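You operate a simulated robot arm through the tools that you are given. There is no shell and no other tool.

Carry out the task below with a simulated robot arm. There is one attempt and no reset: what you move stays moved.

TASK
Lower the tower mast to the green band and pin it there.
Fine: wind with the blue lever at DOWN, where the winch's brake holds the load; put it back to UP. Where these are worked on the way, their far stop is far enough and under half their travel is too little: blue lever.

The check looks at the end state, three seconds after you hand in, the way a careful person would. Anything else that was tipped, shoved, dropped, spilled or broken makes it a failure.

THE ROBOT
A 7-joint arm with a two-finger parallel gripper, fixed in place. Base frame: the origin is on the floor under the middle of its stand, x ahead of it, y to its left, z up. Readings come in mm, degrees, newtons and seconds.
With the tool pointing down near the work surface it reaches from about 100 to 620 mm from the base axis. Its first joint turns from -115.0 to 115.0 degrees. Payload 3.91 kg.
The TCP is the grasp point between the finger pads, 30 mm short of the fingertips. In the tool frame z runs along the fingers and y along their closing line. The gripper opens to 110 mm. The fingers are 20 mm wide and 10 mm thick; the gripper's body (48 by 112 mm) begins 55 mm behind the TCP.
Orientation is told as [roll, pitch, yaw] about the base's x, y, z axes, in that order, counted from this pose: with the fingers straight down and closing along the base's y, the tool's x points along the base's -x, its y along +y and its z along -z.

THE INTERFACE
- The arm moves only by the tool arm_command. Its argument "targets" is a list of rows, each an object of numbers (a shift or turn left out is 0, a gripper value left out holds the last): "dx", "dy", "dz": the shift along the tool's x, y, z in units of 25 mm (1.0 is 25 mm); "wx", "wy", "wz": the turn, a rotation vector about the tool's x, y, z in units of 4 degrees (1.0 is 4 degrees). In form: [{"dx": .., "dy": .., "dz": .., "wx": .., "wy": .., "wz": ..}, ...]. A call has 1 to 20 rows; each row shifts and turns the commanded pose from where the row before left it, along the tool's axes as they then stand. "grip" is the finger opening in mm, from 0 to 110, set as the call begins (left out, the last holds). A call with a number of a shift or a turn outside -1 to 1 is refused whole. Each row takes 0.2 s and may step no farther than 50 mm and 8.6 degrees from the row before; otherwise, or with a gripper value out of range, the whole call is refused. A pose out of reach is approached as far as the arm can. The call stops where the force on the tool passes 70 N (or 10 N more than at its start, if that is more) or the arm is blocked; 0.2 s more then pass. The fingers move at their own pace (about 108 mm/s each) and stop on an object; they squeeze with about 25 N. The grip force told is the motor's: it shows also when the fingers shut on nothing. Time passes only in rows, and 0.2 s behind the last, so rows that do not move let the fingers close. The reply holds the time, the measured pose of the TCP, the force on the tool along the base axes, the opening and the grip force, in the units named above and with some noise, with the torque about the TCP (base axes, N m) and any sound that the robot's microphone picked up.
- Cameras (640 x 400 px; columns grow to the right, rows downward): "scene" is fixed at [414.8, 506.9, 1393.5]; the picture's right is [-0.95, 0.31, 0.00], its down [0.09, 0.28, -0.96] and it looks along [-0.29, -0.91, -0.29] (base axes); focal length 338 px, centre (320, 200). "wrist" rides on the gripper at [72, 17, -103] in the tool frame; the picture's right is [-0.23, 0.97, 0.00], its down [-0.76, -0.18, -0.62] and it looks along [-0.61, -0.14, 0.78] (tool axes); focal length 222 px, centre (320, 200). There is no depth. A picture from a camera that has moved, and an enlarged one, comes with that camera's place and axes in the base frame and with its lens. The place of the scene camera against the robot may be out by one fixed shift of up to 25 mm in any direction.
- grab_frame(camera): a new picture of that camera. The clock stands still meanwhile.
- slide_trunk(by): slides the trunk up (or, below 0, down) by that many mm; the arm rides with it, the base frame stays. It gives what a move gives, with no picture.
- inspect(camera, box): a new picture of the part [left, top, right, bottom] of that camera's present view, enlarged. The clock stands still meanwhile.
- sign_off(): hands the job in; it is judged then, once.

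Nothing tells you positions but the pictures and the camera data. Unless the task says otherwise, let go and move clear before handing in.

The tools are called after "Request:" as a command line: name --argument value ..., lists and objects as JSON in quotes. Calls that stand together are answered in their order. arm_command: Moves the arm, as the interface text tells. Its arguments: {"type":"object","properties":{"targets":{"type":"array","items":{"type":"object","properties":{"dx":{"type":"number"},"dy":{"type":"number"},"dz":{"type":"number"},"wx":{"type":"number"},"wy":{"type":"number"},"wz":{"type":"number"}}}},"grip":{"type":"number"}},"required":["targets"]} The other tools are called the same way: slide_trunk (by) moves the trunk up or down; grab_frame (camera) takes a picture; inspect (camera, box) takes an enlarged picture of a part of a camera's view; sign_off () hands the job in.

At the start:

```text
time: 0.0
eef_pos: [142.4, -426.4, 1208.7]
ee_rot: [0.0, 0.0, 0.0]
ft_force: [-0.5, 0.0, 0.1]
torque: [-0.01, -0.02, -0.01]
finger_gap: 110.1
grip_force: 0.0
trunk travel left (down, up): [-825.0, 165.0]
```

scene: 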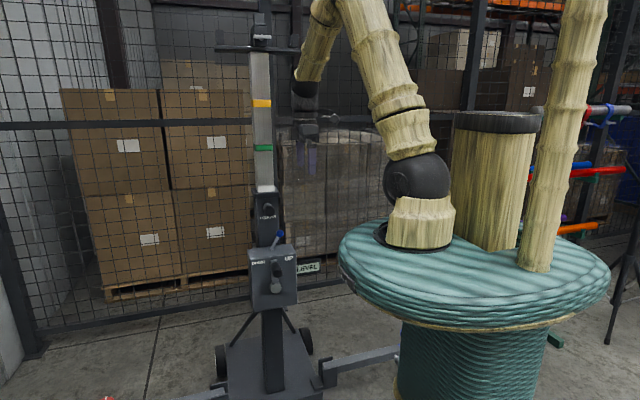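
wrist: 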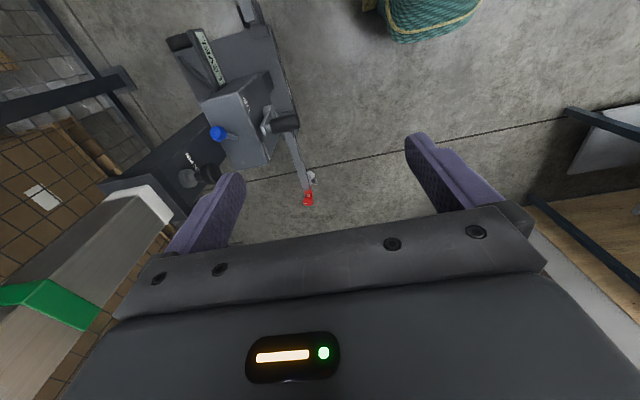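

I see a tower mast on a wheeled base with a gearbox carrying a blue lever, a crank and a pin knob. I'll look closer at each before moving.

Request:
inspect --camera "scene" --box '[200, 180, 360, 320]'

Request:
inspect --camera "scene" --box '[200, 20, 340, 200]'

Request:
inspect --camera "wrist" --box '[80, 20, 340, 220]'

Request:
inspect --camera "scene" --box '[160, 260, 420, 400]'

```text
2.86 times, centred on (280, 250) of scene
camera zoom: at [414.8, 506.9, 1393.5], right [-0.95, 0.31, 0.0], down [0.09, 0.28, -0.96], along [-0.29, -0.91, -0.29], focal length 965 px, centre (434, 57)
```

zoom: 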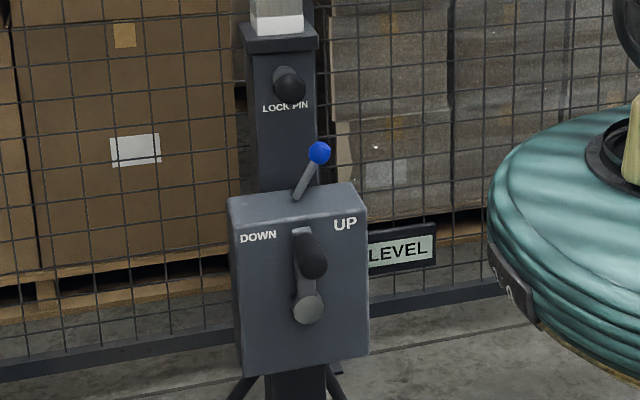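

```text
2.22 times, centred on (270, 110) of scene
camera zoom: at [414.8, 506.9, 1393.5], right [-0.95, 0.31, 0.0], down [0.09, 0.28, -0.96], along [-0.29, -0.91, -0.29], focal length 750 px, centre (431, 400)
```

zoom: 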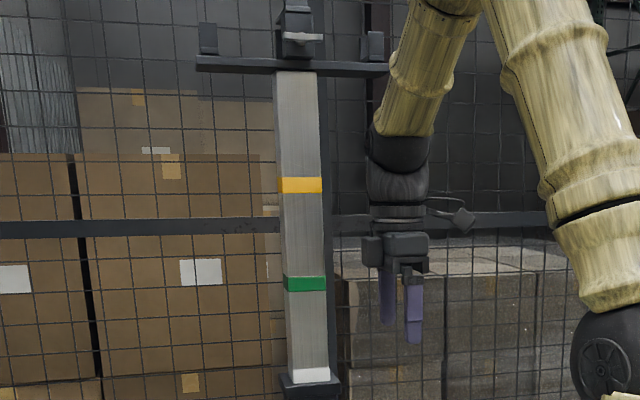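

```text
2.00 times, centred on (210, 120) of wrist
camera zoom: at [70.4, -410.8, 1312.9], right [0.23, 0.97, 0.0], down [0.76, -0.18, 0.62], along [0.61, -0.14, -0.78], focal length 444 px, centre (540, 360)
```

zoom: 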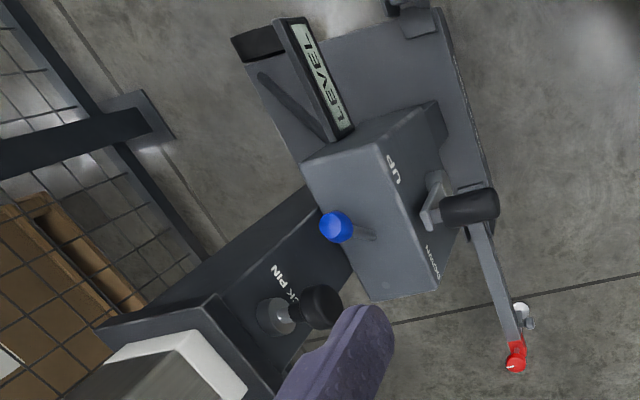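

```text
2.46 times, centred on (290, 330) of scene
camera zoom: at [414.8, 506.9, 1393.5], right [-0.95, 0.31, 0.0], down [0.09, 0.28, -0.96], along [-0.29, -0.91, -0.29], focal length 831 px, centre (394, -120)
```

zoom: 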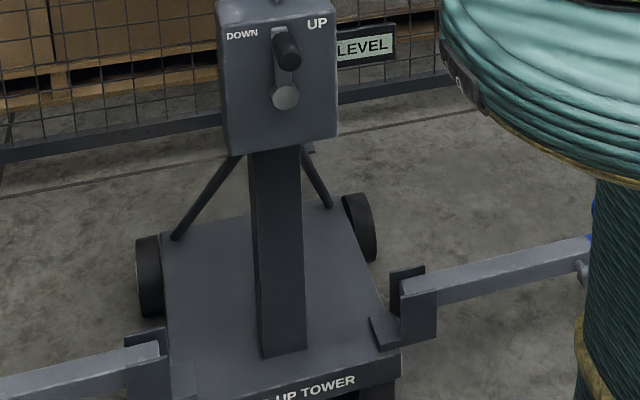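

The tower stands roughly at x≈200, y≈-700. The blue lever leans toward UP (−x side), with a lock pin knob above it and a crank on the front face. I'll tilt the tool toward the tower for a front view with the wrist camera.

Request:
arm_command --targets '[{"wx": 1}, {"wx": 1}, {"wx": 1}, {"wx": 1}, {"wx": 1}, {"wx": 1}, {"wx": 1}, {"wx": 1}, {"wx": 1}, {"wx": 1}, {"wx": 1}]'

```text
time: 2.4
eef_pos: [144.8, -426.5, 1207.9]
ee_rot: [-44.0, -0.1, -0.1]
ft_force: [-0.2, 0.1, 0.0]
torque: [0.0, -0.04, 0.02]
finger_gap: 110.0
grip_force: 0.1
trunk travel left (down, up): [-825.0, 165.0]
```

Request:
arm_command --targets '[{"wx": 1}, {"wx": 1}, {"wx": 1}, {"wx": 1}, {"wx": 1}, {"wx": 1}, {"wx": 1}, {"wx": 1}, {"wx": 1}, {"wx": 1}, {"wx": 1}, {"wx": 0.5}]'

Request:
grab_frame --camera "wrist"

Request:
grab_frame --camera "scene"

```text
time: 5.0
eef_pos: [156.6, -469.0, 1217.2]
ee_rot: [-90.1, 0.0, 0.0]
ft_force: [0.2, 0.1, 0.4]
torque: [0.04, 0.01, 0.02]
finger_gap: 109.9
grip_force: 0.0
out of reach, approached as far as the arm can: row 4, 5, 6, 7, 8, 9
trunk travel left (down, up): [-825.0, 165.0]
```

```text
taken
camera wrist: at [85.1, -367.0, 1200.5], right [0.23, 0.0, -0.97], down [0.76, 0.62, 0.18], along [0.61, -0.78, 0.14], focal length 222 px, centre (320, 200)
```

wrist: 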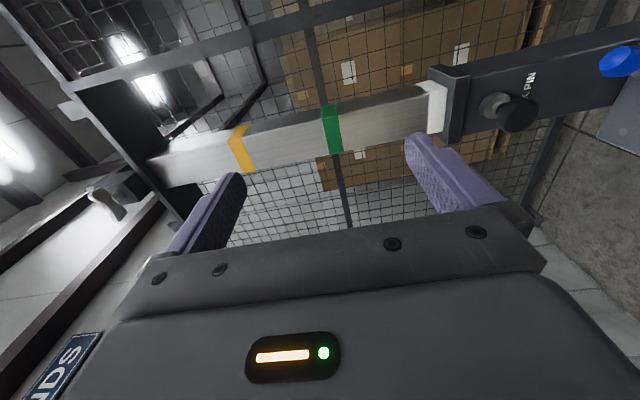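

```text
taken
```

scene: 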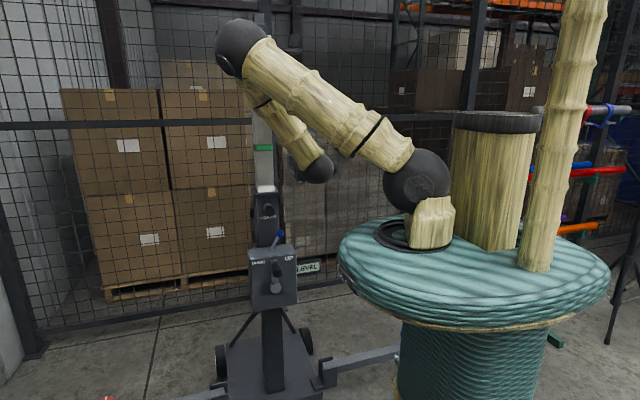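

The pin knob triangulates to about (216,-627,1002) and the blue ball to about (189,-637,902). I'll lower the trunk so the wrist camera can see the gearbox.

Request:
slide_trunk --by -200

Request:
grab_frame --camera "wrist"

```text
time: 7.2
eef_pos: [157.6, -469.3, 1016.3]
ee_rot: [-90.0, 0.0, 0.0]
ft_force: [-0.8, 0.6, -0.2]
torque: [-0.01, 0.01, 0.0]
finger_gap: 110.0
grip_force: 0.1
trunk travel left (down, up): [-625.0, 365.0]
```

```text
taken
camera wrist: at [85.1, -366.9, 1000.5], right [0.23, 0.0, -0.97], down [0.76, 0.62, 0.18], along [0.61, -0.78, 0.14], focal length 222 px, centre (320, 200)
```

wrist: 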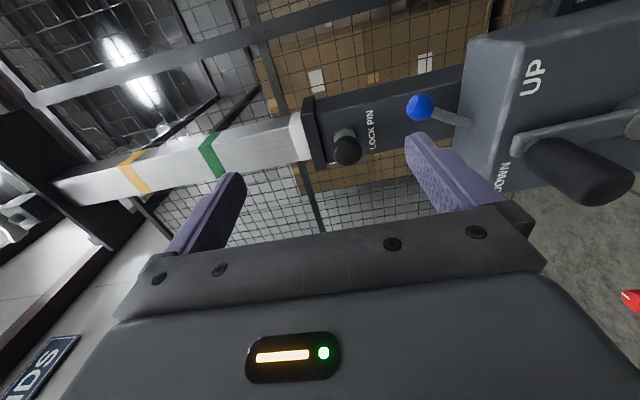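

The crank, blue ball and pin knob are now in view. I'll drop another 150 mm to get a second parallax view.

Request:
slide_trunk --by -150

Request:
grab_frame --camera "wrist"

Request:
grab_frame --camera "scene"

```text
time: 8.9
eef_pos: [157.2, -469.1, 866.8]
ee_rot: [-90.0, 0.1, 0.0]
ft_force: [0.1, 0.0, -0.4]
torque: [0.02, 0.01, -0.03]
finger_gap: 110.2
grip_force: 0.0
trunk travel left (down, up): [-475.0, 515.0]
```

```text
taken
camera wrist: at [85.1, -366.9, 850.5], right [0.23, 0.0, -0.97], down [0.76, 0.62, 0.18], along [0.61, -0.78, 0.14], focal length 222 px, centre (320, 200)
```

wrist: 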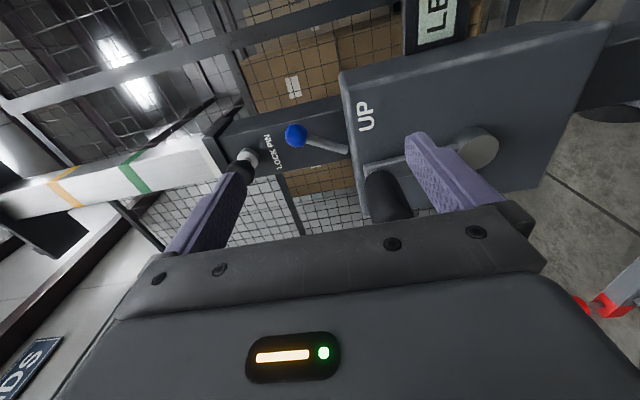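

```text
taken
```

scene: 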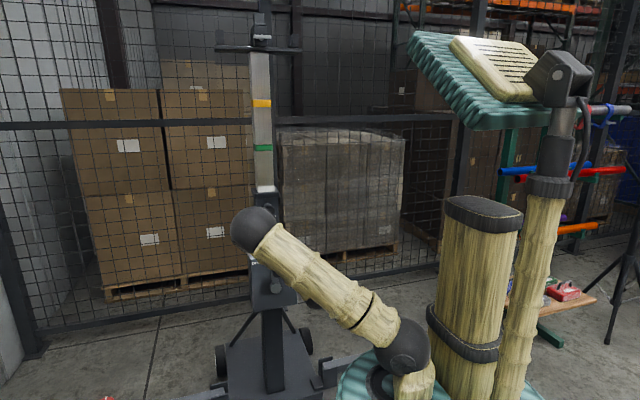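

I'll zoom in on the current view to read the details.

Request:
inspect --camera "wrist" --box '[320, 80, 560, 230]'

Request:
inspect --camera "wrist" --box '[180, 80, 380, 205]'

Request:
inspect --camera "scene" --box '[220, 170, 320, 233]'

```text
2.67 times, centred on (440, 155) of wrist
camera zoom: at [85.1, -366.9, 850.5], right [0.23, 0.0, -0.97], down [0.76, 0.62, 0.18], along [0.61, -0.78, 0.14], focal length 592 px, centre (0, 320)
```

zoom: 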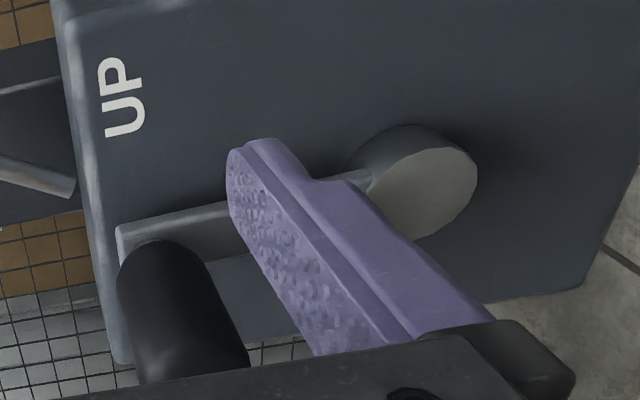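

```text
3.20 times, centred on (280, 142) of wrist
camera zoom: at [85.1, -366.9, 850.5], right [0.23, 0.0, -0.97], down [0.76, 0.62, 0.18], along [0.61, -0.78, 0.14], focal length 711 px, centre (448, 384)
```

zoom: 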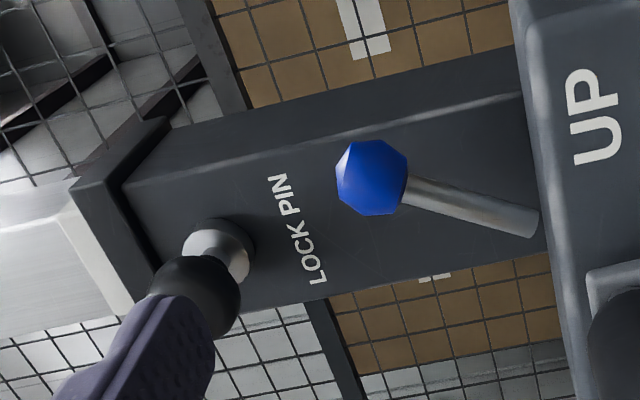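

```text
6.35 times, centred on (270, 202) of scene
camera zoom: at [414.8, 506.9, 1393.5], right [-0.95, 0.31, 0.0], down [0.09, 0.28, -0.96], along [-0.29, -0.91, -0.29], focal length 2144 px, centre (638, 190)
```

zoom: 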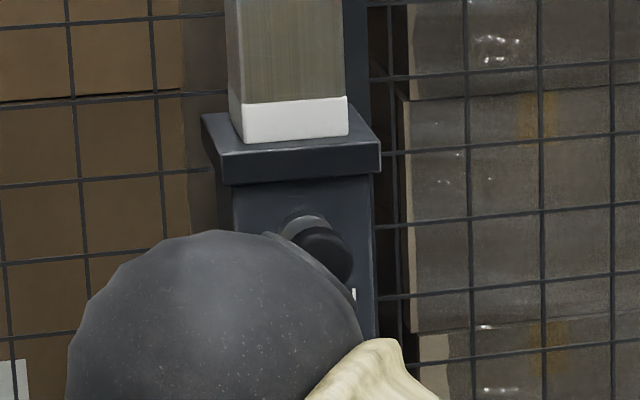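

The crank knob looks near (216,-521,820), close to the fingers. I'll back off toward +y, then take another view.

Request:
arm_command --targets '[{"dz": -0.5}, {"dz": -0.5}, {"dz": -0.5}, {"dz": -0.5}]'

Request:
grab_frame --camera "wrist"

```text
time: 9.9
eef_pos: [169.7, -463.8, 866.0]
ee_rot: [-89.9, 0.1, 0.0]
ft_force: [-0.2, -0.5, 0.4]
torque: [0.01, 0.01, -0.01]
finger_gap: 109.7
grip_force: 0.1
out of reach, approached as far as the arm can: row 1, 2, 3, 4
trunk travel left (down, up): [-475.0, 515.0]
```

```text
taken
camera wrist: at [98.5, -361.3, 847.7], right [0.23, 0.0, -0.97], down [0.76, 0.62, 0.18], along [0.61, -0.78, 0.14], focal length 222 px, centre (320, 200)
```

wrist: 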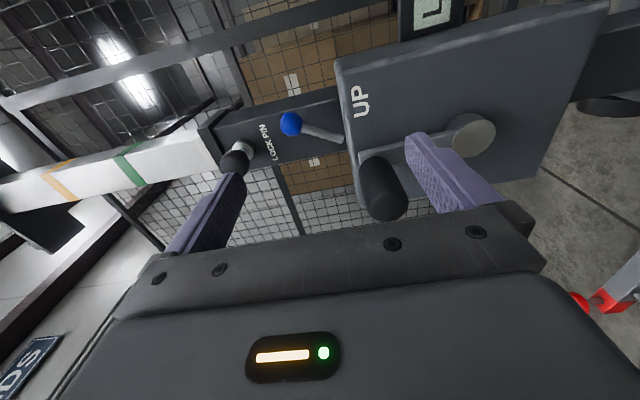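

The panel faces +y: UP text at (166,-589,825), DOWN text at (277,-590,824), so the tower's centre is at x≈221.5. I'll raise a bit, then rotate the gripper about its own axis so the fingers close along x and the camera sits on top.

Request:
slide_trunk --by 120

Request:
arm_command --targets '[{"dz": 0.5}, {"dz": 0.5}, {"dz": 0.5}]'

```text
time: 11.4
eef_pos: [170.4, -463.1, 984.6]
ee_rot: [-90.0, 0.0, 0.0]
ft_force: [-0.5, 0.4, 0.2]
torque: [0.03, 0.0, 0.03]
finger_gap: 110.2
grip_force: 0.0
trunk travel left (down, up): [-595.0, 395.0]
```

```text
time: 12.2
eef_pos: [169.9, -501.6, 983.7]
ee_rot: [-90.0, 0.0, -0.1]
ft_force: [0.1, 0.1, 0.2]
torque: [0.0, -0.03, -0.02]
finger_gap: 110.0
grip_force: 0.0
trunk travel left (down, up): [-595.0, 395.0]
```

Commanded moves track well. Now I'll rotate about tool z by -90°.

Request:
arm_command --targets '[{"wz": -1}, {"wz": -1}, {"wz": -1}, {"wz": -1}, {"wz": -1}, {"wz": -1}, {"wz": -1}, {"wz": -1}, {"wz": -1}, {"wz": -1}, {"wz": -1}]'

```text
time: 14.6
eef_pos: [170.4, -502.2, 983.9]
ee_rot: [-90.0, 44.1, -0.1]
ft_force: [0.4, 0.1, -0.4]
torque: [-0.03, 0.04, 0.01]
finger_gap: 110.1
grip_force: 0.1
trunk travel left (down, up): [-595.0, 395.0]
```

Request:
arm_command --targets '[{"wz": -1}, {"wz": -1}, {"wz": -1}, {"wz": -1}, {"wz": -1}, {"wz": -1}, {"wz": -1}, {"wz": -1}, {"wz": -1}, {"wz": -1}, {"wz": -1}, {"wz": -0.5}]'

Request:
grab_frame --camera "wrist"

Request:
grab_frame --camera "scene"

```text
time: 17.2
eef_pos: [171.0, -501.3, 983.7]
ee_rot: [80.7, 89.9, 170.5]
ft_force: [-0.9, 0.6, 0.7]
torque: [0.0, 0.02, -0.04]
finger_gap: 109.8
grip_force: 0.0
trunk travel left (down, up): [-595.0, 395.0]
```

```text
taken
camera wrist: at [154.1, -398.8, 1057.1], right [-0.97, 0.0, -0.23], down [0.18, 0.62, -0.76], along [0.14, -0.78, -0.61], focal length 222 px, centre (320, 200)
```

wrist: 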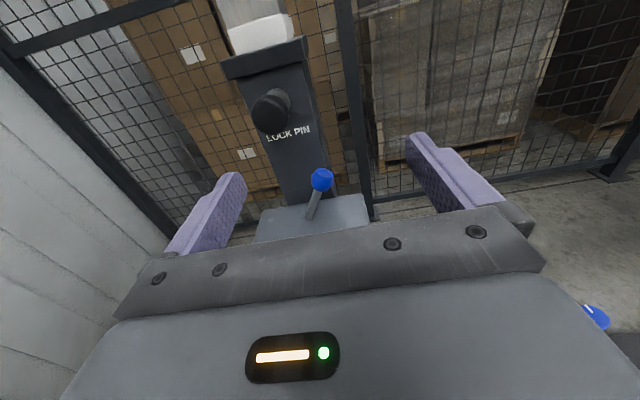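

```text
taken
```

scene: 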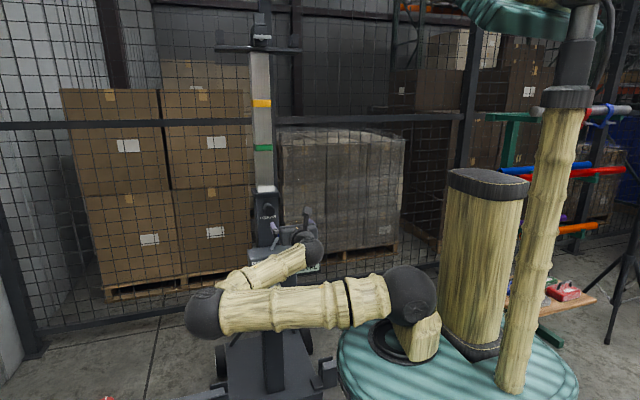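

The wrist view is now upright with the pin and lever visible. I'll zoom in on the lock pin and lever.

Request:
inspect --camera "wrist" --box '[215, 10, 345, 150]'

Request:
inspect --camera "wrist" --box '[250, 140, 390, 245]'

Request:
inspect --camera "scene" --box '[230, 170, 320, 240]'

```text
2.86 times, centred on (280, 80) of wrist
camera zoom: at [154.1, -398.8, 1057.1], right [-0.97, 0.0, -0.23], down [0.18, 0.62, -0.76], along [0.14, -0.78, -0.61], focal length 635 px, centre (434, 543)
```

zoom: 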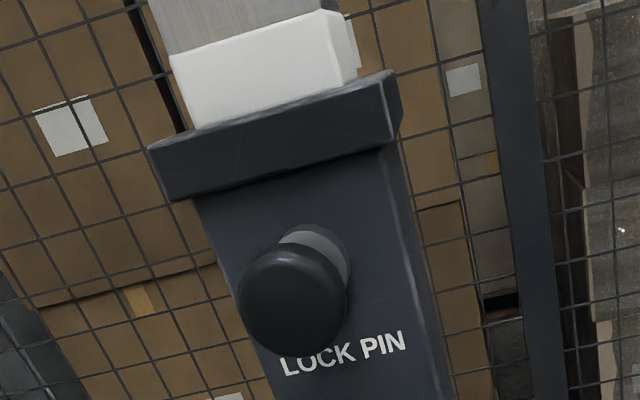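

```text
3.81 times, centred on (320, 192) of wrist
camera zoom: at [154.1, -398.8, 1057.1], right [-0.97, 0.0, -0.23], down [0.18, 0.62, -0.76], along [0.14, -0.78, -0.61], focal length 846 px, centre (320, 229)
```

zoom: 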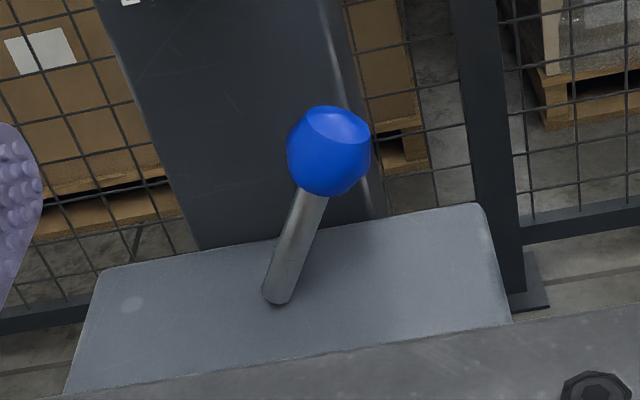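

```text
5.71 times, centred on (275, 205) of scene
camera zoom: at [414.8, 506.9, 1393.5], right [-0.95, 0.31, 0.0], down [0.09, 0.28, -0.96], along [-0.29, -0.91, -0.29], focal length 1929 px, centre (577, 171)
```

zoom: 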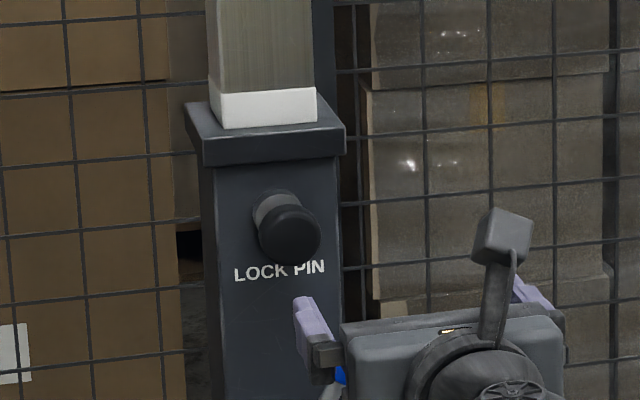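

The lever's pivot is near (221,-634,844) and its ball near (187,-634,904). I'll set the lever to DOWN first, since the brake holds the load there. Next I'll narrow the gap and line up with the ball.

Request:
arm_command --targets '[{"dx": -0.78, "dy": -0.16}, {"dx": -0.78, "dy": -0.16}, {"dx": -0.78, "dy": -0.16}, {"dx": -0.78, "dy": -0.16}, {"dz": 0.8}, {"dz": 0.8}]' --grip 46

Request:
grab_frame --camera "wrist"

Request:
grab_frame --camera "scene"

```text
time: 18.6
eef_pos: [185.5, -541.6, 905.6]
ee_rot: [80.9, 90.0, 170.8]
ft_force: [0.2, -0.2, -0.3]
torque: [0.01, -0.02, 0.0]
finger_gap: 45.9
grip_force: 0.0
trunk travel left (down, up): [-595.0, 395.0]
```

```text
taken
camera wrist: at [169.8, -439.0, 978.8], right [-0.97, 0.0, -0.23], down [0.18, 0.62, -0.76], along [0.14, -0.78, -0.61], focal length 222 px, centre (320, 200)
```

wrist: 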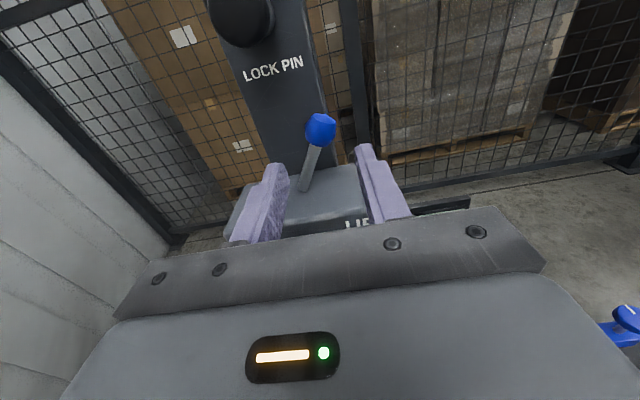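

```text
taken
```

scene: 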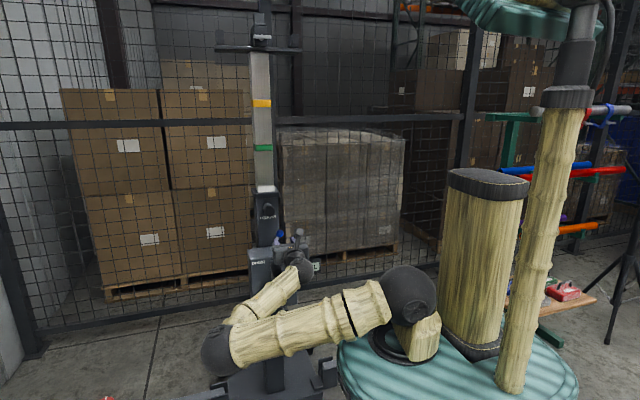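

The ball is dead ahead at (186,-634,905). I'll advance to straddle it.

Request:
arm_command --targets '[{"dz": 0.8}, {"dz": 0.8}, {"dz": 0.8}, {"dz": 0.7}]'

Request:
grab_frame --camera "wrist"

```text
time: 19.6
eef_pos: [184.7, -619.0, 905.6]
ee_rot: [88.1, 89.9, 178.1]
ft_force: [-1.0, 0.8, -0.3]
torque: [-0.02, 0.04, -0.02]
finger_gap: 46.0
grip_force: 0.0
trunk travel left (down, up): [-595.0, 395.0]
```

```text
taken
camera wrist: at [169.2, -516.7, 979.1], right [-0.97, 0.0, -0.23], down [0.18, 0.62, -0.76], along [0.14, -0.78, -0.61], focal length 222 px, centre (320, 200)
```

wrist: 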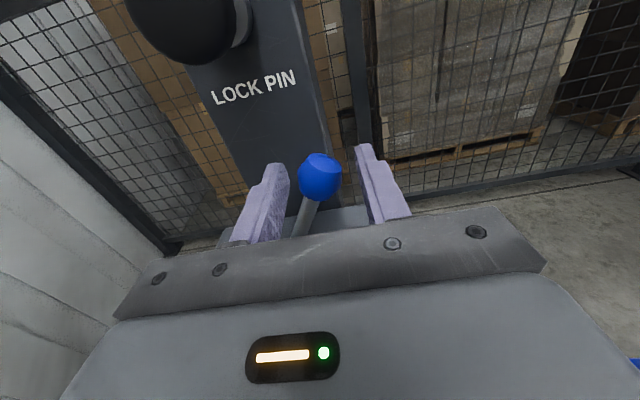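

The ball is between the fingers. I'll push it in +x toward DOWN with the −x side finger.

Request:
arm_command --targets '[{"dy": -0.4, "dx": 0.1}, {"dy": -0.4, "dx": 0.1}, {"dy": -0.4}, {"dy": -0.4}, {"dy": -0.4}, {"dy": -0.4}]'

Request:
grab_frame --camera "wrist"

```text
time: 21.0
eef_pos: [247.6, -619.0, 911.8]
ee_rot: [-168.4, 90.1, -78.3]
ft_force: [0.2, 0.1, -0.2]
torque: [0.01, 0.01, 0.04]
finger_gap: 46.0
grip_force: 0.1
trunk travel left (down, up): [-595.0, 395.0]
```

```text
taken
camera wrist: at [230.7, -516.5, 984.3], right [-0.97, 0.0, -0.23], down [0.18, 0.62, -0.76], along [0.14, -0.78, -0.61], focal length 222 px, centre (320, 200)
```

wrist: 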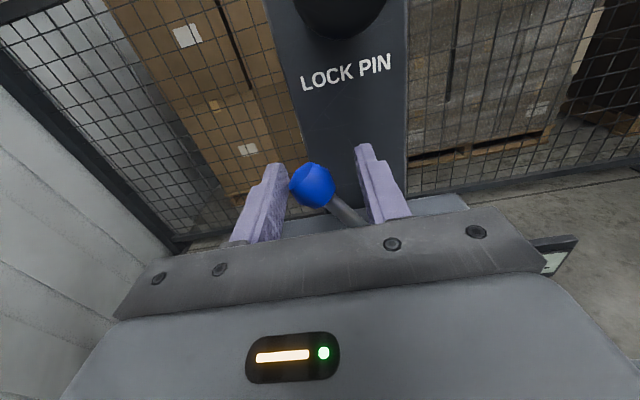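

The lever has flipped over to the DOWN side, with the ball at about x=254. I'll nudge a bit further to confirm it's at its stop.

Request:
arm_command --targets '[{"dy": -0.3, "dx": -0.15}, {"dy": -0.3, "dx": -0.1}, {"dy": -0.15}]'

Request:
inspect --camera "wrist" --box '[220, 130, 420, 255]'

```text
time: 21.8
eef_pos: [263.5, -618.2, 904.2]
ee_rot: [57.6, 90.0, 147.4]
ft_force: [-6.3, 0.0, -0.8]
torque: [-0.03, -0.03, -0.09]
finger_gap: 48.9
grip_force: 3.1
trunk travel left (down, up): [-595.0, 395.0]
```

```text
3.20 times, centred on (320, 192) of wrist
camera zoom: at [247.6, -516.3, 977.8], right [-0.97, 0.0, -0.23], down [0.18, 0.62, -0.76], along [0.14, -0.78, -0.61], focal length 711 px, centre (320, 224)
```

zoom: 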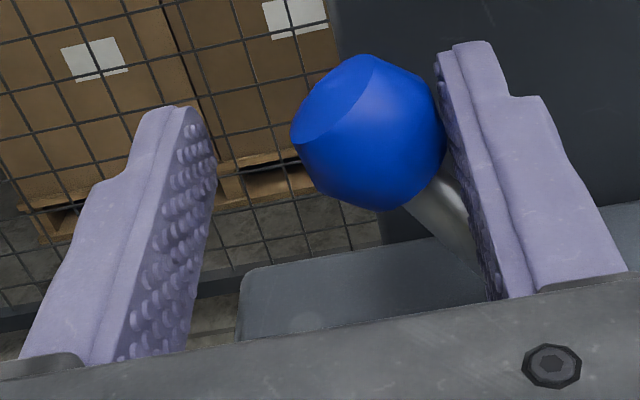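

The lever rests against its far stop at DOWN, with 6 N of reaction. Now I'll back out, then rise to the lock pin knob.

Request:
arm_command --targets '[{"dy": 0.36}, {"dz": -0.8}, {"dz": -0.8}, {"dz": -0.8}, {"dz": -0.4}, {"dx": 0.75, "dy": 0.28}, {"dx": 0.75, "dy": 0.28}, {"dx": 0.75, "dy": 0.28}, {"dx": 0.75, "dy": 0.28}, {"dx": 0.7, "dy": 0.28}]' --grip 70

Request:
grab_frame --camera "wrist"

Request:
grab_frame --camera "scene"

```text
time: 24.0
eef_pos: [222.5, -548.9, 997.1]
ee_rot: [65.5, 90.1, 155.4]
ft_force: [0.4, 0.0, -0.4]
torque: [-0.03, 0.02, -0.01]
finger_gap: 69.8
grip_force: 0.1
trunk travel left (down, up): [-595.0, 395.0]
```

```text
taken
camera wrist: at [205.2, -446.7, 1070.7], right [-0.97, 0.0, -0.23], down [0.18, 0.62, -0.76], along [0.14, -0.78, -0.61], focal length 222 px, centre (320, 200)
```

wrist: 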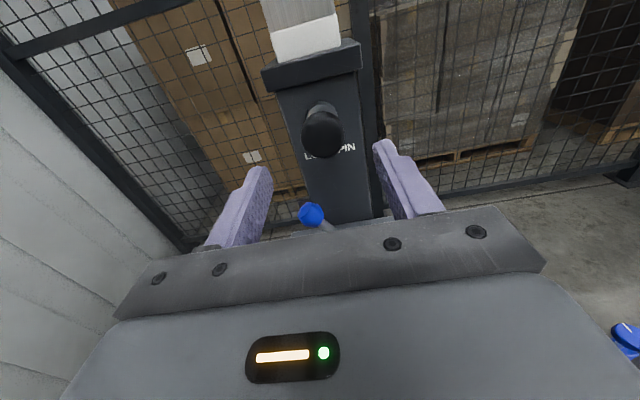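

```text
taken
```

scene: 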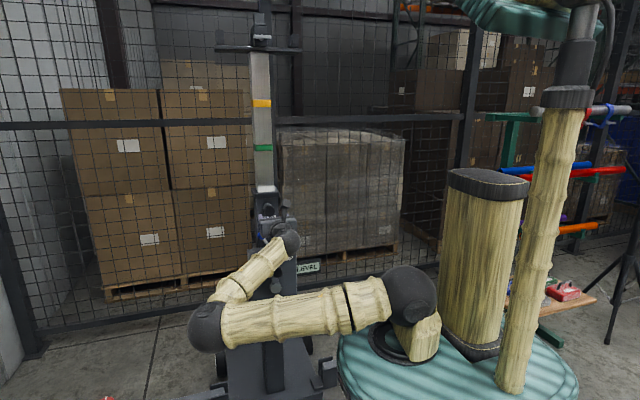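

The pin knob is straight ahead at about (219,-628,998). I'll advance to straddle it.

Request:
arm_command --targets '[{"dz": 0.8, "dy": 0.08}, {"dz": 0.8}, {"dz": 0.8}, {"dz": 0.6}]'

Request:
grab_frame --camera "wrist"

```text
time: 25.0
eef_pos: [219.1, -624.0, 997.9]
ee_rot: [97.4, 89.8, -172.6]
ft_force: [-0.6, 0.1, 0.0]
torque: [0.02, 0.02, -0.05]
finger_gap: 70.0
grip_force: 0.0
trunk travel left (down, up): [-595.0, 395.0]
```

```text
taken
camera wrist: at [202.6, -521.7, 1070.9], right [-0.97, 0.0, -0.23], down [0.18, 0.62, -0.76], along [0.14, -0.78, -0.61], focal length 222 px, centre (320, 200)
```

wrist: 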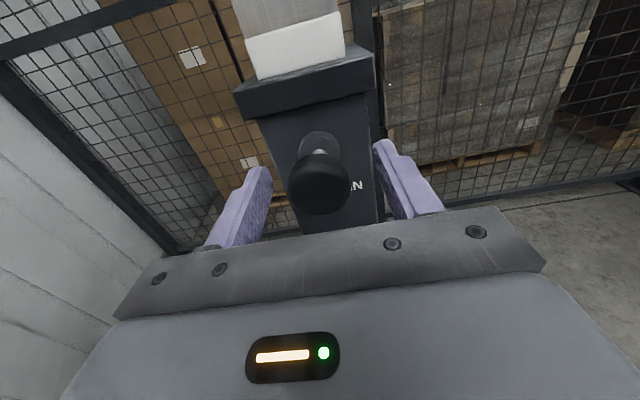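

Request:
inspect --camera "wrist" --box '[230, 110, 430, 235]'

```text
3.20 times, centred on (330, 172) of wrist
camera zoom: at [202.6, -521.7, 1070.9], right [-0.97, 0.0, -0.23], down [0.18, 0.62, -0.76], along [0.14, -0.78, -0.61], focal length 711 px, centre (288, 288)
```

zoom: 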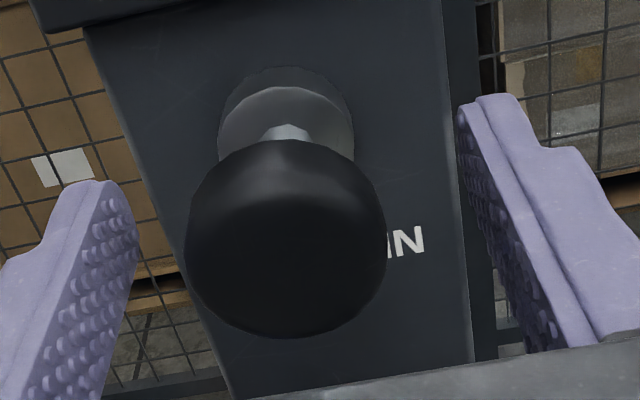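

I can see a boss, a thin shaft and a black knob, with the knob's front at y≈-628. I'll move in a little and grip the knob, then test which way it moves.

Request:
arm_command --targets '[{"dz": 0.5}, {"dy": -0.02}]'

Request:
arm_command --targets '[{}, {}, {}]' --grip 20

Request:
inspect --camera "wrist" --box '[230, 110, 430, 235]'

```text
time: 25.6
eef_pos: [218.8, -636.5, 997.3]
ee_rot: [73.7, 90.0, 163.5]
ft_force: [0.0, -0.1, -0.4]
torque: [-0.01, -0.01, 0.04]
finger_gap: 70.0
grip_force: 0.0
trunk travel left (down, up): [-595.0, 395.0]
```

```text
time: 26.4
eef_pos: [218.7, -636.0, 996.8]
ee_rot: [95.0, 90.0, -175.0]
ft_force: [1.6, 0.0, 0.2]
torque: [0.06, -0.02, 0.06]
finger_gap: 36.5
grip_force: 45.0
trunk travel left (down, up): [-595.0, 395.0]
```

```text
3.20 times, centred on (330, 172) of wrist
camera zoom: at [203.6, -533.8, 1070.6], right [-0.97, 0.0, -0.23], down [0.18, 0.62, -0.76], along [0.14, -0.78, -0.61], focal length 711 px, centre (288, 288)
```

zoom: 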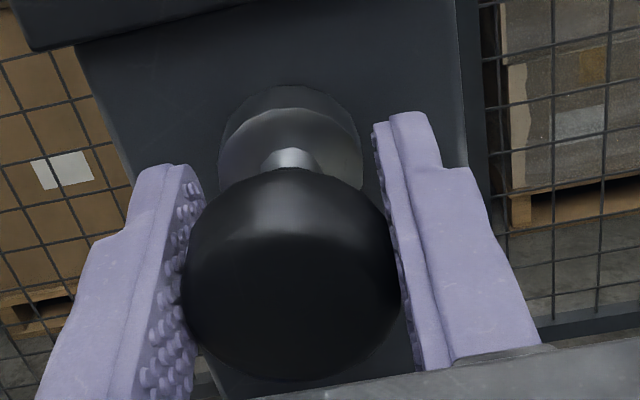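

The knob is gripped at 36.5 mm. I'll pull gently in +y and watch the force.

Request:
arm_command --targets '[{"dz": -0.12}, {"dz": -0.12}, {"dz": -0.12}]'

```text
time: 27.2
eef_pos: [219.4, -626.6, 997.2]
ee_rot: [139.9, 90.1, -130.0]
ft_force: [2.1, -1.3, 2.8]
torque: [-0.12, 0.06, 0.09]
finger_gap: 36.8
grip_force: 45.5
trunk travel left (down, up): [-595.0, 395.0]
```

Request:
inspect --camera "wrist" --box '[230, 80, 430, 235]'

Request:
inspect --camera "scene" --box '[230, 160, 320, 230]'

```text
2.58 times, centred on (330, 158) of wrist
camera zoom: at [203.6, -524.7, 1070.6], right [-0.97, 0.0, -0.23], down [0.18, 0.62, -0.76], along [0.14, -0.78, -0.61], focal length 573 px, centre (294, 310)
```

zoom: 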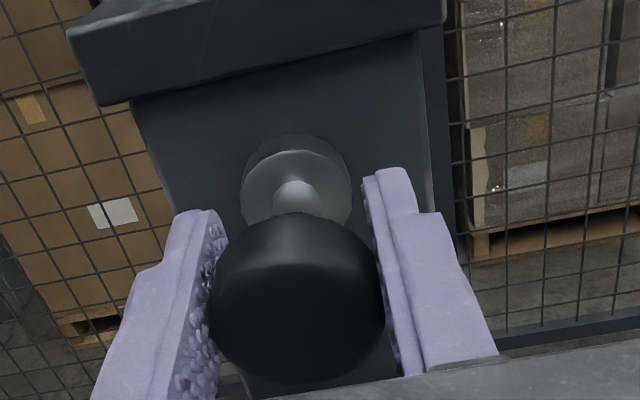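

```text
5.71 times, centred on (275, 195) of scene
camera zoom: at [414.8, 506.9, 1393.5], right [-0.95, 0.31, 0.0], down [0.09, 0.28, -0.96], along [-0.29, -0.91, -0.29], focal length 1929 px, centre (577, 229)
```

zoom: 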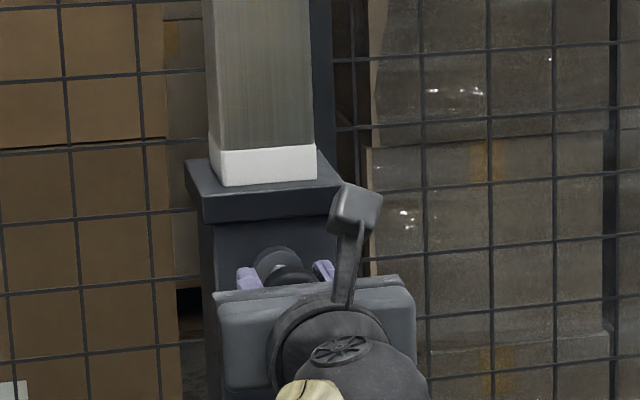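

The pin came out about 9 mm with the gripper, so it was in. I'll keep pulling in small steps and watch for resistance.

Request:
arm_command --targets '[{"dz": -0.12}, {"dz": -0.12}, {"dz": -0.12}]'

```text
time: 28.0
eef_pos: [218.3, -618.0, 997.5]
ee_rot: [152.6, 90.0, -117.3]
ft_force: [2.9, -0.1, 4.4]
torque: [-0.2, 0.03, -0.09]
finger_gap: 36.6
grip_force: 44.4
trunk travel left (down, up): [-595.0, 395.0]
```

Request:
arm_command --targets '[{"dz": -0.12}, {"dz": -0.12}, {"dz": -0.12}]'

Request:
inspect --camera "wrist" --box '[230, 80, 430, 235]'

```text
time: 28.8
eef_pos: [221.0, -608.9, 998.3]
ee_rot: [128.0, 90.0, -142.0]
ft_force: [2.4, -0.7, 2.5]
torque: [-0.65, -0.09, -0.04]
finger_gap: 36.8
grip_force: 45.3
trunk travel left (down, up): [-595.0, 395.0]
```

```text
2.58 times, centred on (330, 158) of wrist
camera zoom: at [203.5, -506.4, 1070.6], right [-0.97, 0.0, -0.23], down [0.18, 0.62, -0.76], along [0.14, -0.78, -0.61], focal length 573 px, centre (294, 310)
```

zoom: 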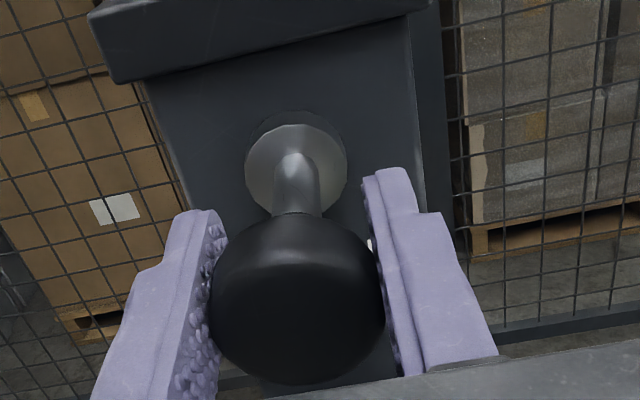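

Request:
arm_command --targets '[{"dz": -0.12}, {"dz": -0.12}]'

Request:
inspect --camera "wrist" --box '[230, 80, 430, 235]'

```text
time: 29.4
eef_pos: [220.2, -602.0, 997.8]
ee_rot: [93.7, 90.1, -176.4]
ft_force: [4.4, 1.8, 3.2]
torque: [0.1, -0.18, 0.1]
finger_gap: 36.9
grip_force: 44.5
trunk travel left (down, up): [-595.0, 395.0]
```

```text
2.58 times, centred on (330, 158) of wrist
camera zoom: at [203.6, -500.4, 1070.6], right [-0.97, 0.0, -0.23], down [0.18, 0.62, -0.76], along [0.14, -0.78, -0.61], focal length 573 px, centre (294, 310)
```

zoom: 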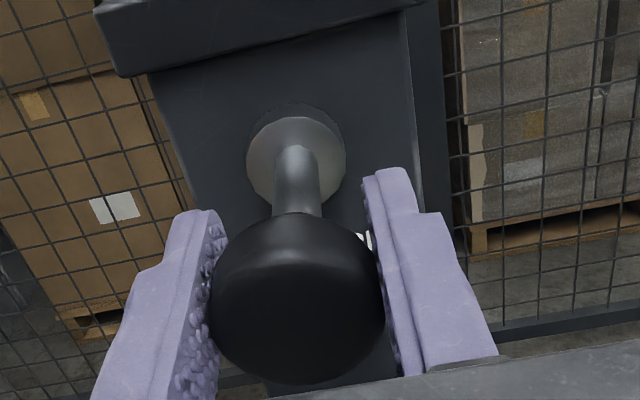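

Request:
arm_command --targets '[{"dz": -0.12}, {"dz": -0.12}]'

```text
time: 30.0
eef_pos: [220.3, -600.5, 997.0]
ee_rot: [-118.3, 89.9, -28.2]
ft_force: [2.6, -32.3, 13.8]
torque: [-0.14, 0.02, -0.01]
finger_gap: 36.6
grip_force: 45.0
trunk travel left (down, up): [-595.0, 395.0]
```

The pin reached its outer stop at about 35 mm of travel with 32 N of reaction. I'll relax a little, then release it and watch whether it stays out.

Request:
arm_command --targets '[{"dz": 0.16}]'

Request:
arm_command --targets '[{}, {}, {}]' --grip 60

Request:
inspect --camera "wrist" --box '[230, 80, 430, 235]'

Request:
grab_frame --camera "scene"

```text
time: 30.4
eef_pos: [220.6, -600.9, 996.9]
ee_rot: [-122.0, 89.9, -31.9]
ft_force: [4.2, -4.3, 7.7]
torque: [-0.4, -0.41, 0.2]
finger_gap: 36.4
grip_force: 45.0
trunk travel left (down, up): [-595.0, 395.0]
```

```text
time: 31.2
eef_pos: [218.8, -600.6, 996.9]
ee_rot: [60.6, 90.0, 150.5]
ft_force: [0.3, -0.1, 0.2]
torque: [-0.01, 0.01, 0.0]
finger_gap: 60.1
grip_force: 0.1
trunk travel left (down, up): [-595.0, 395.0]
```

```text
2.58 times, centred on (330, 158) of wrist
camera zoom: at [203.0, -498.8, 1070.4], right [-0.97, 0.0, -0.23], down [0.18, 0.62, -0.76], along [0.14, -0.78, -0.61], focal length 573 px, centre (294, 310)
```

zoom: 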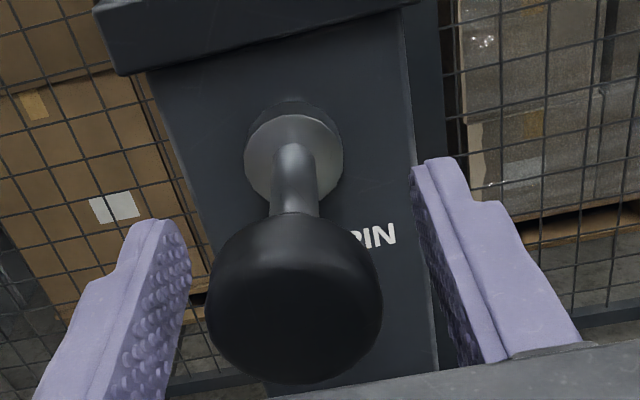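

```text
taken
```

scene: 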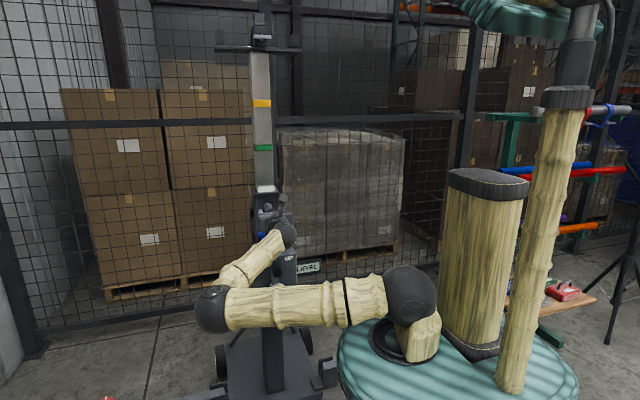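

The pin stays out and the mast is holding. I'll retreat and lower the trunk to work the crank.

Request:
arm_command --targets '[{"dz": -0.8}, {"dz": -0.8}, {"dz": -0.8}, {"dz": -0.8}, {"dz": -0.8}, {"dz": -0.8}, {"dz": -0.8}]' --grip 90

Request:
grab_frame --camera "wrist"

```text
time: 32.8
eef_pos: [219.1, -460.4, 997.1]
ee_rot: [137.3, 90.0, -132.8]
ft_force: [-0.4, 0.0, 0.3]
torque: [0.03, 0.01, 0.01]
finger_gap: 90.1
grip_force: 0.1
trunk travel left (down, up): [-595.0, 395.0]
```

```text
taken
camera wrist: at [203.4, -358.4, 1070.1], right [-0.97, 0.0, -0.23], down [0.18, 0.62, -0.76], along [0.14, -0.78, -0.61], focal length 222 px, centre (320, 200)
```

wrist: 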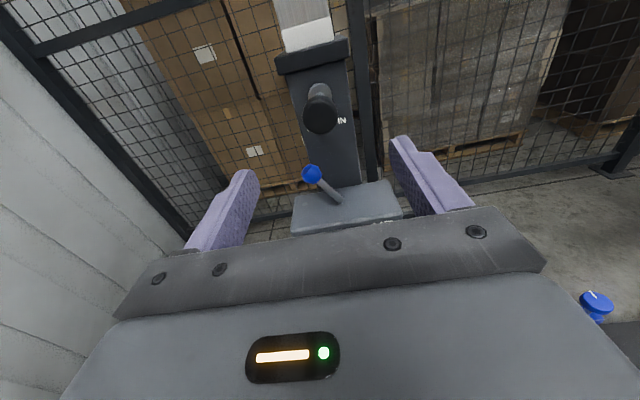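

Request:
slide_trunk --by -150

Request:
grab_frame --camera "wrist"

Request:
grab_frame --camera "scene"

```text
time: 34.6
eef_pos: [220.1, -460.4, 847.3]
ee_rot: [109.4, 90.1, -160.5]
ft_force: [0.6, -0.5, -0.5]
torque: [-0.01, 0.0, 0.02]
finger_gap: 90.0
grip_force: 0.0
trunk travel left (down, up): [-445.0, 545.0]
```

```text
taken
camera wrist: at [203.4, -358.7, 920.1], right [-0.97, 0.0, -0.23], down [0.18, 0.62, -0.76], along [0.14, -0.78, -0.61], focal length 222 px, centre (320, 200)
```

wrist: 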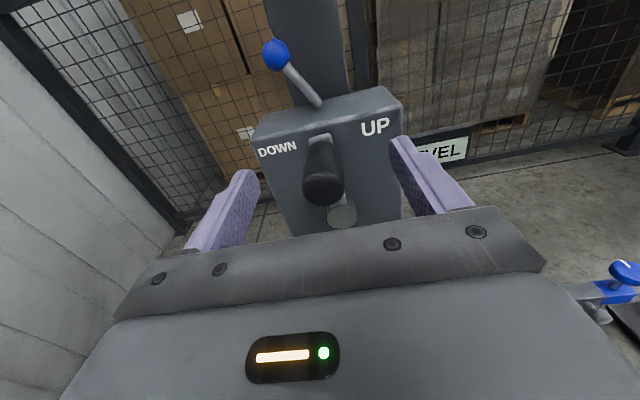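

```text
taken
```

scene: 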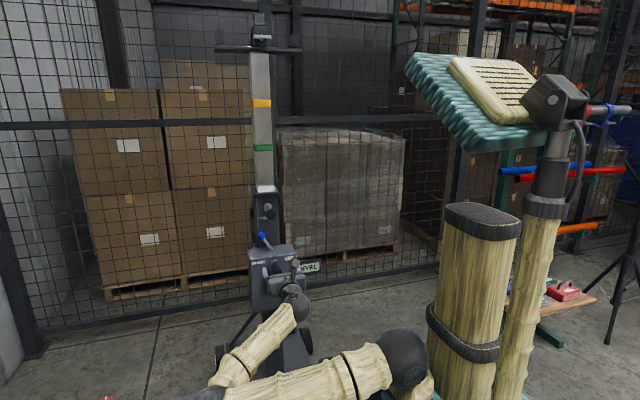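

Request:
inspect --camera "wrist" --box '[240, 80, 420, 245]'

Request:
inspect --camera "scene" --box '[220, 80, 320, 220]'

```text
2.42 times, centred on (330, 162) of wrist
camera zoom: at [203.4, -358.7, 920.1], right [-0.97, 0.0, -0.23], down [0.18, 0.62, -0.76], along [0.14, -0.78, -0.61], focal length 538 px, centre (296, 291)
```

zoom: 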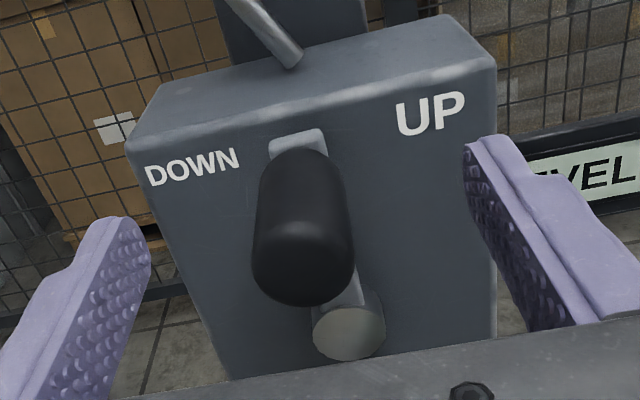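

```text
2.86 times, centred on (270, 150) of scene
camera zoom: at [414.8, 506.9, 1393.5], right [-0.95, 0.31, 0.0], down [0.09, 0.28, -0.96], along [-0.29, -0.91, -0.29], focal length 965 px, centre (463, 343)
```

zoom: 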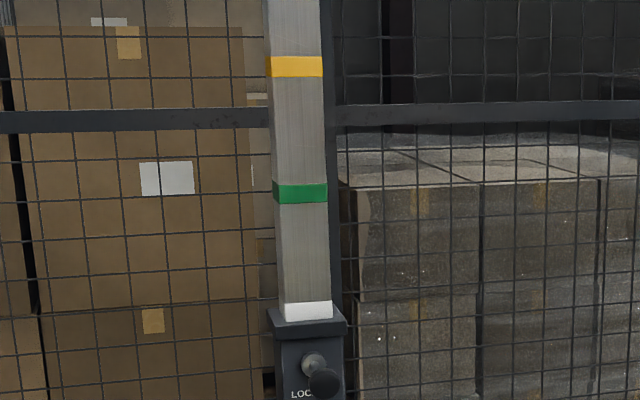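

I'll lower another 100 mm to see the crank hub squarely and triangulate the crank circle.

Request:
slide_trunk --by -100

Request:
inspect --camera "wrist" --box '[240, 20, 440, 220]'

```text
time: 35.9
eef_pos: [219.8, -460.5, 745.7]
ee_rot: [112.1, 90.0, -157.8]
ft_force: [0.6, -0.1, 0.3]
torque: [-0.01, 0.04, -0.01]
finger_gap: 90.0
grip_force: 0.1
trunk travel left (down, up): [-345.0, 645.0]
```

```text
2.00 times, centred on (340, 120) of wrist
camera zoom: at [203.4, -358.7, 820.1], right [-0.97, 0.0, -0.23], down [0.18, 0.62, -0.76], along [0.14, -0.78, -0.61], focal length 444 px, centre (280, 360)
```

zoom: 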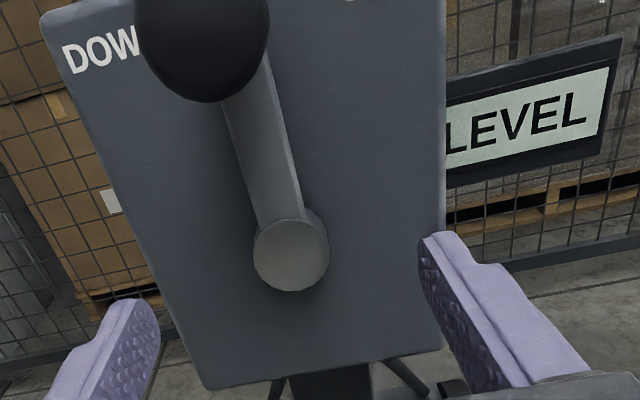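

The crank axis is at about (221.5, z≈717) with radius ≈101, and the knob is at the top (≈(222.5, z≈818)), spanning y −570…−502. I'll rise to knob height and check alignment.

Request:
arm_command --targets '[{"dx": 0.73, "dy": -0.03}, {"dx": 0.73, "dy": -0.03}, {"dx": 0.73, "dy": -0.03}, {"dx": 0.71, "dy": -0.03}]' --grip 70

Request:
grab_frame --camera "wrist"

```text
time: 36.9
eef_pos: [222.8, -462.0, 818.2]
ee_rot: [79.6, 90.0, 169.5]
ft_force: [0.3, -0.6, -0.3]
torque: [0.02, 0.0, 0.0]
finger_gap: 69.9
grip_force: 0.1
trunk travel left (down, up): [-345.0, 645.0]
```

```text
taken
camera wrist: at [206.4, -359.3, 892.1], right [-0.97, 0.0, -0.23], down [0.18, 0.62, -0.76], along [0.14, -0.78, -0.61], focal length 222 px, centre (320, 200)
```

wrist: 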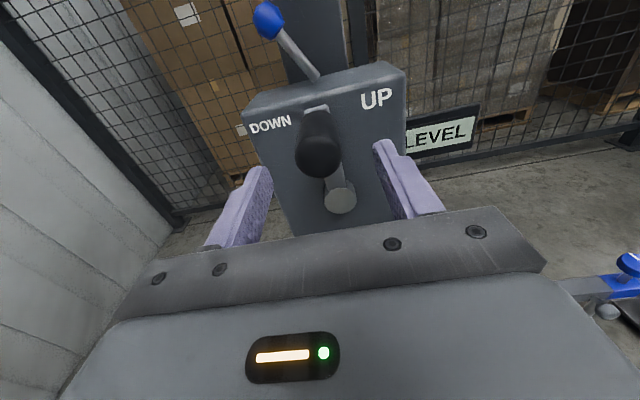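

Request:
arm_command --targets '[{"dz": 0.66}, {"dz": 0.66}, {"dz": 0.66}, {"dz": 0.66}]'

Request:
inspect --camera "wrist" --box '[220, 80, 430, 240]'

```text
time: 37.9
eef_pos: [223.6, -528.1, 818.8]
ee_rot: [149.9, 89.9, -120.0]
ft_force: [-0.1, 0.4, -0.4]
torque: [-0.02, -0.05, -0.01]
finger_gap: 69.8
grip_force: 0.2
trunk travel left (down, up): [-345.0, 645.0]
```

```text
2.50 times, centred on (325, 160) of wrist
camera zoom: at [206.5, -424.9, 892.2], right [-0.97, 0.0, -0.23], down [0.18, 0.62, -0.76], along [0.14, -0.78, -0.61], focal length 555 px, centre (308, 300)
```

zoom: 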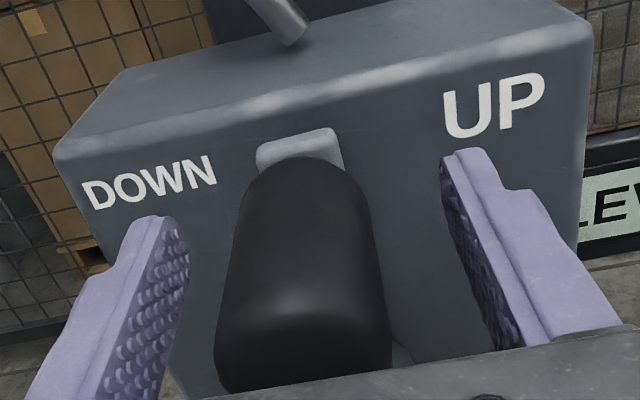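

The knob is between the fingers, so I'll close on it.

Request:
arm_command --targets '[{}, {}, {}]' --grip 15

Request:
inspect --camera "wrist" --box '[220, 80, 430, 240]'

```text
time: 38.7
eef_pos: [223.8, -528.2, 818.0]
ee_rot: [105.9, 89.8, -164.0]
ft_force: [6.0, -4.1, 2.5]
torque: [0.2, 0.03, -1.08]
finger_gap: 33.6
grip_force: 44.7
trunk travel left (down, up): [-345.0, 645.0]
```

```text
2.50 times, centred on (325, 160) of wrist
camera zoom: at [207.4, -425.1, 892.1], right [-0.97, 0.0, -0.23], down [0.18, 0.62, -0.76], along [0.14, -0.78, -0.61], focal length 555 px, centre (308, 300)
```

zoom: 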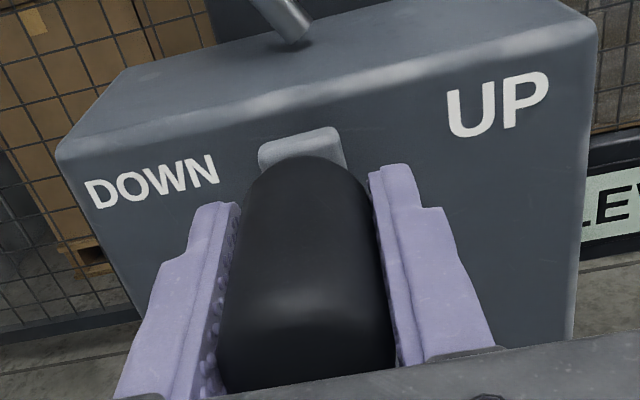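

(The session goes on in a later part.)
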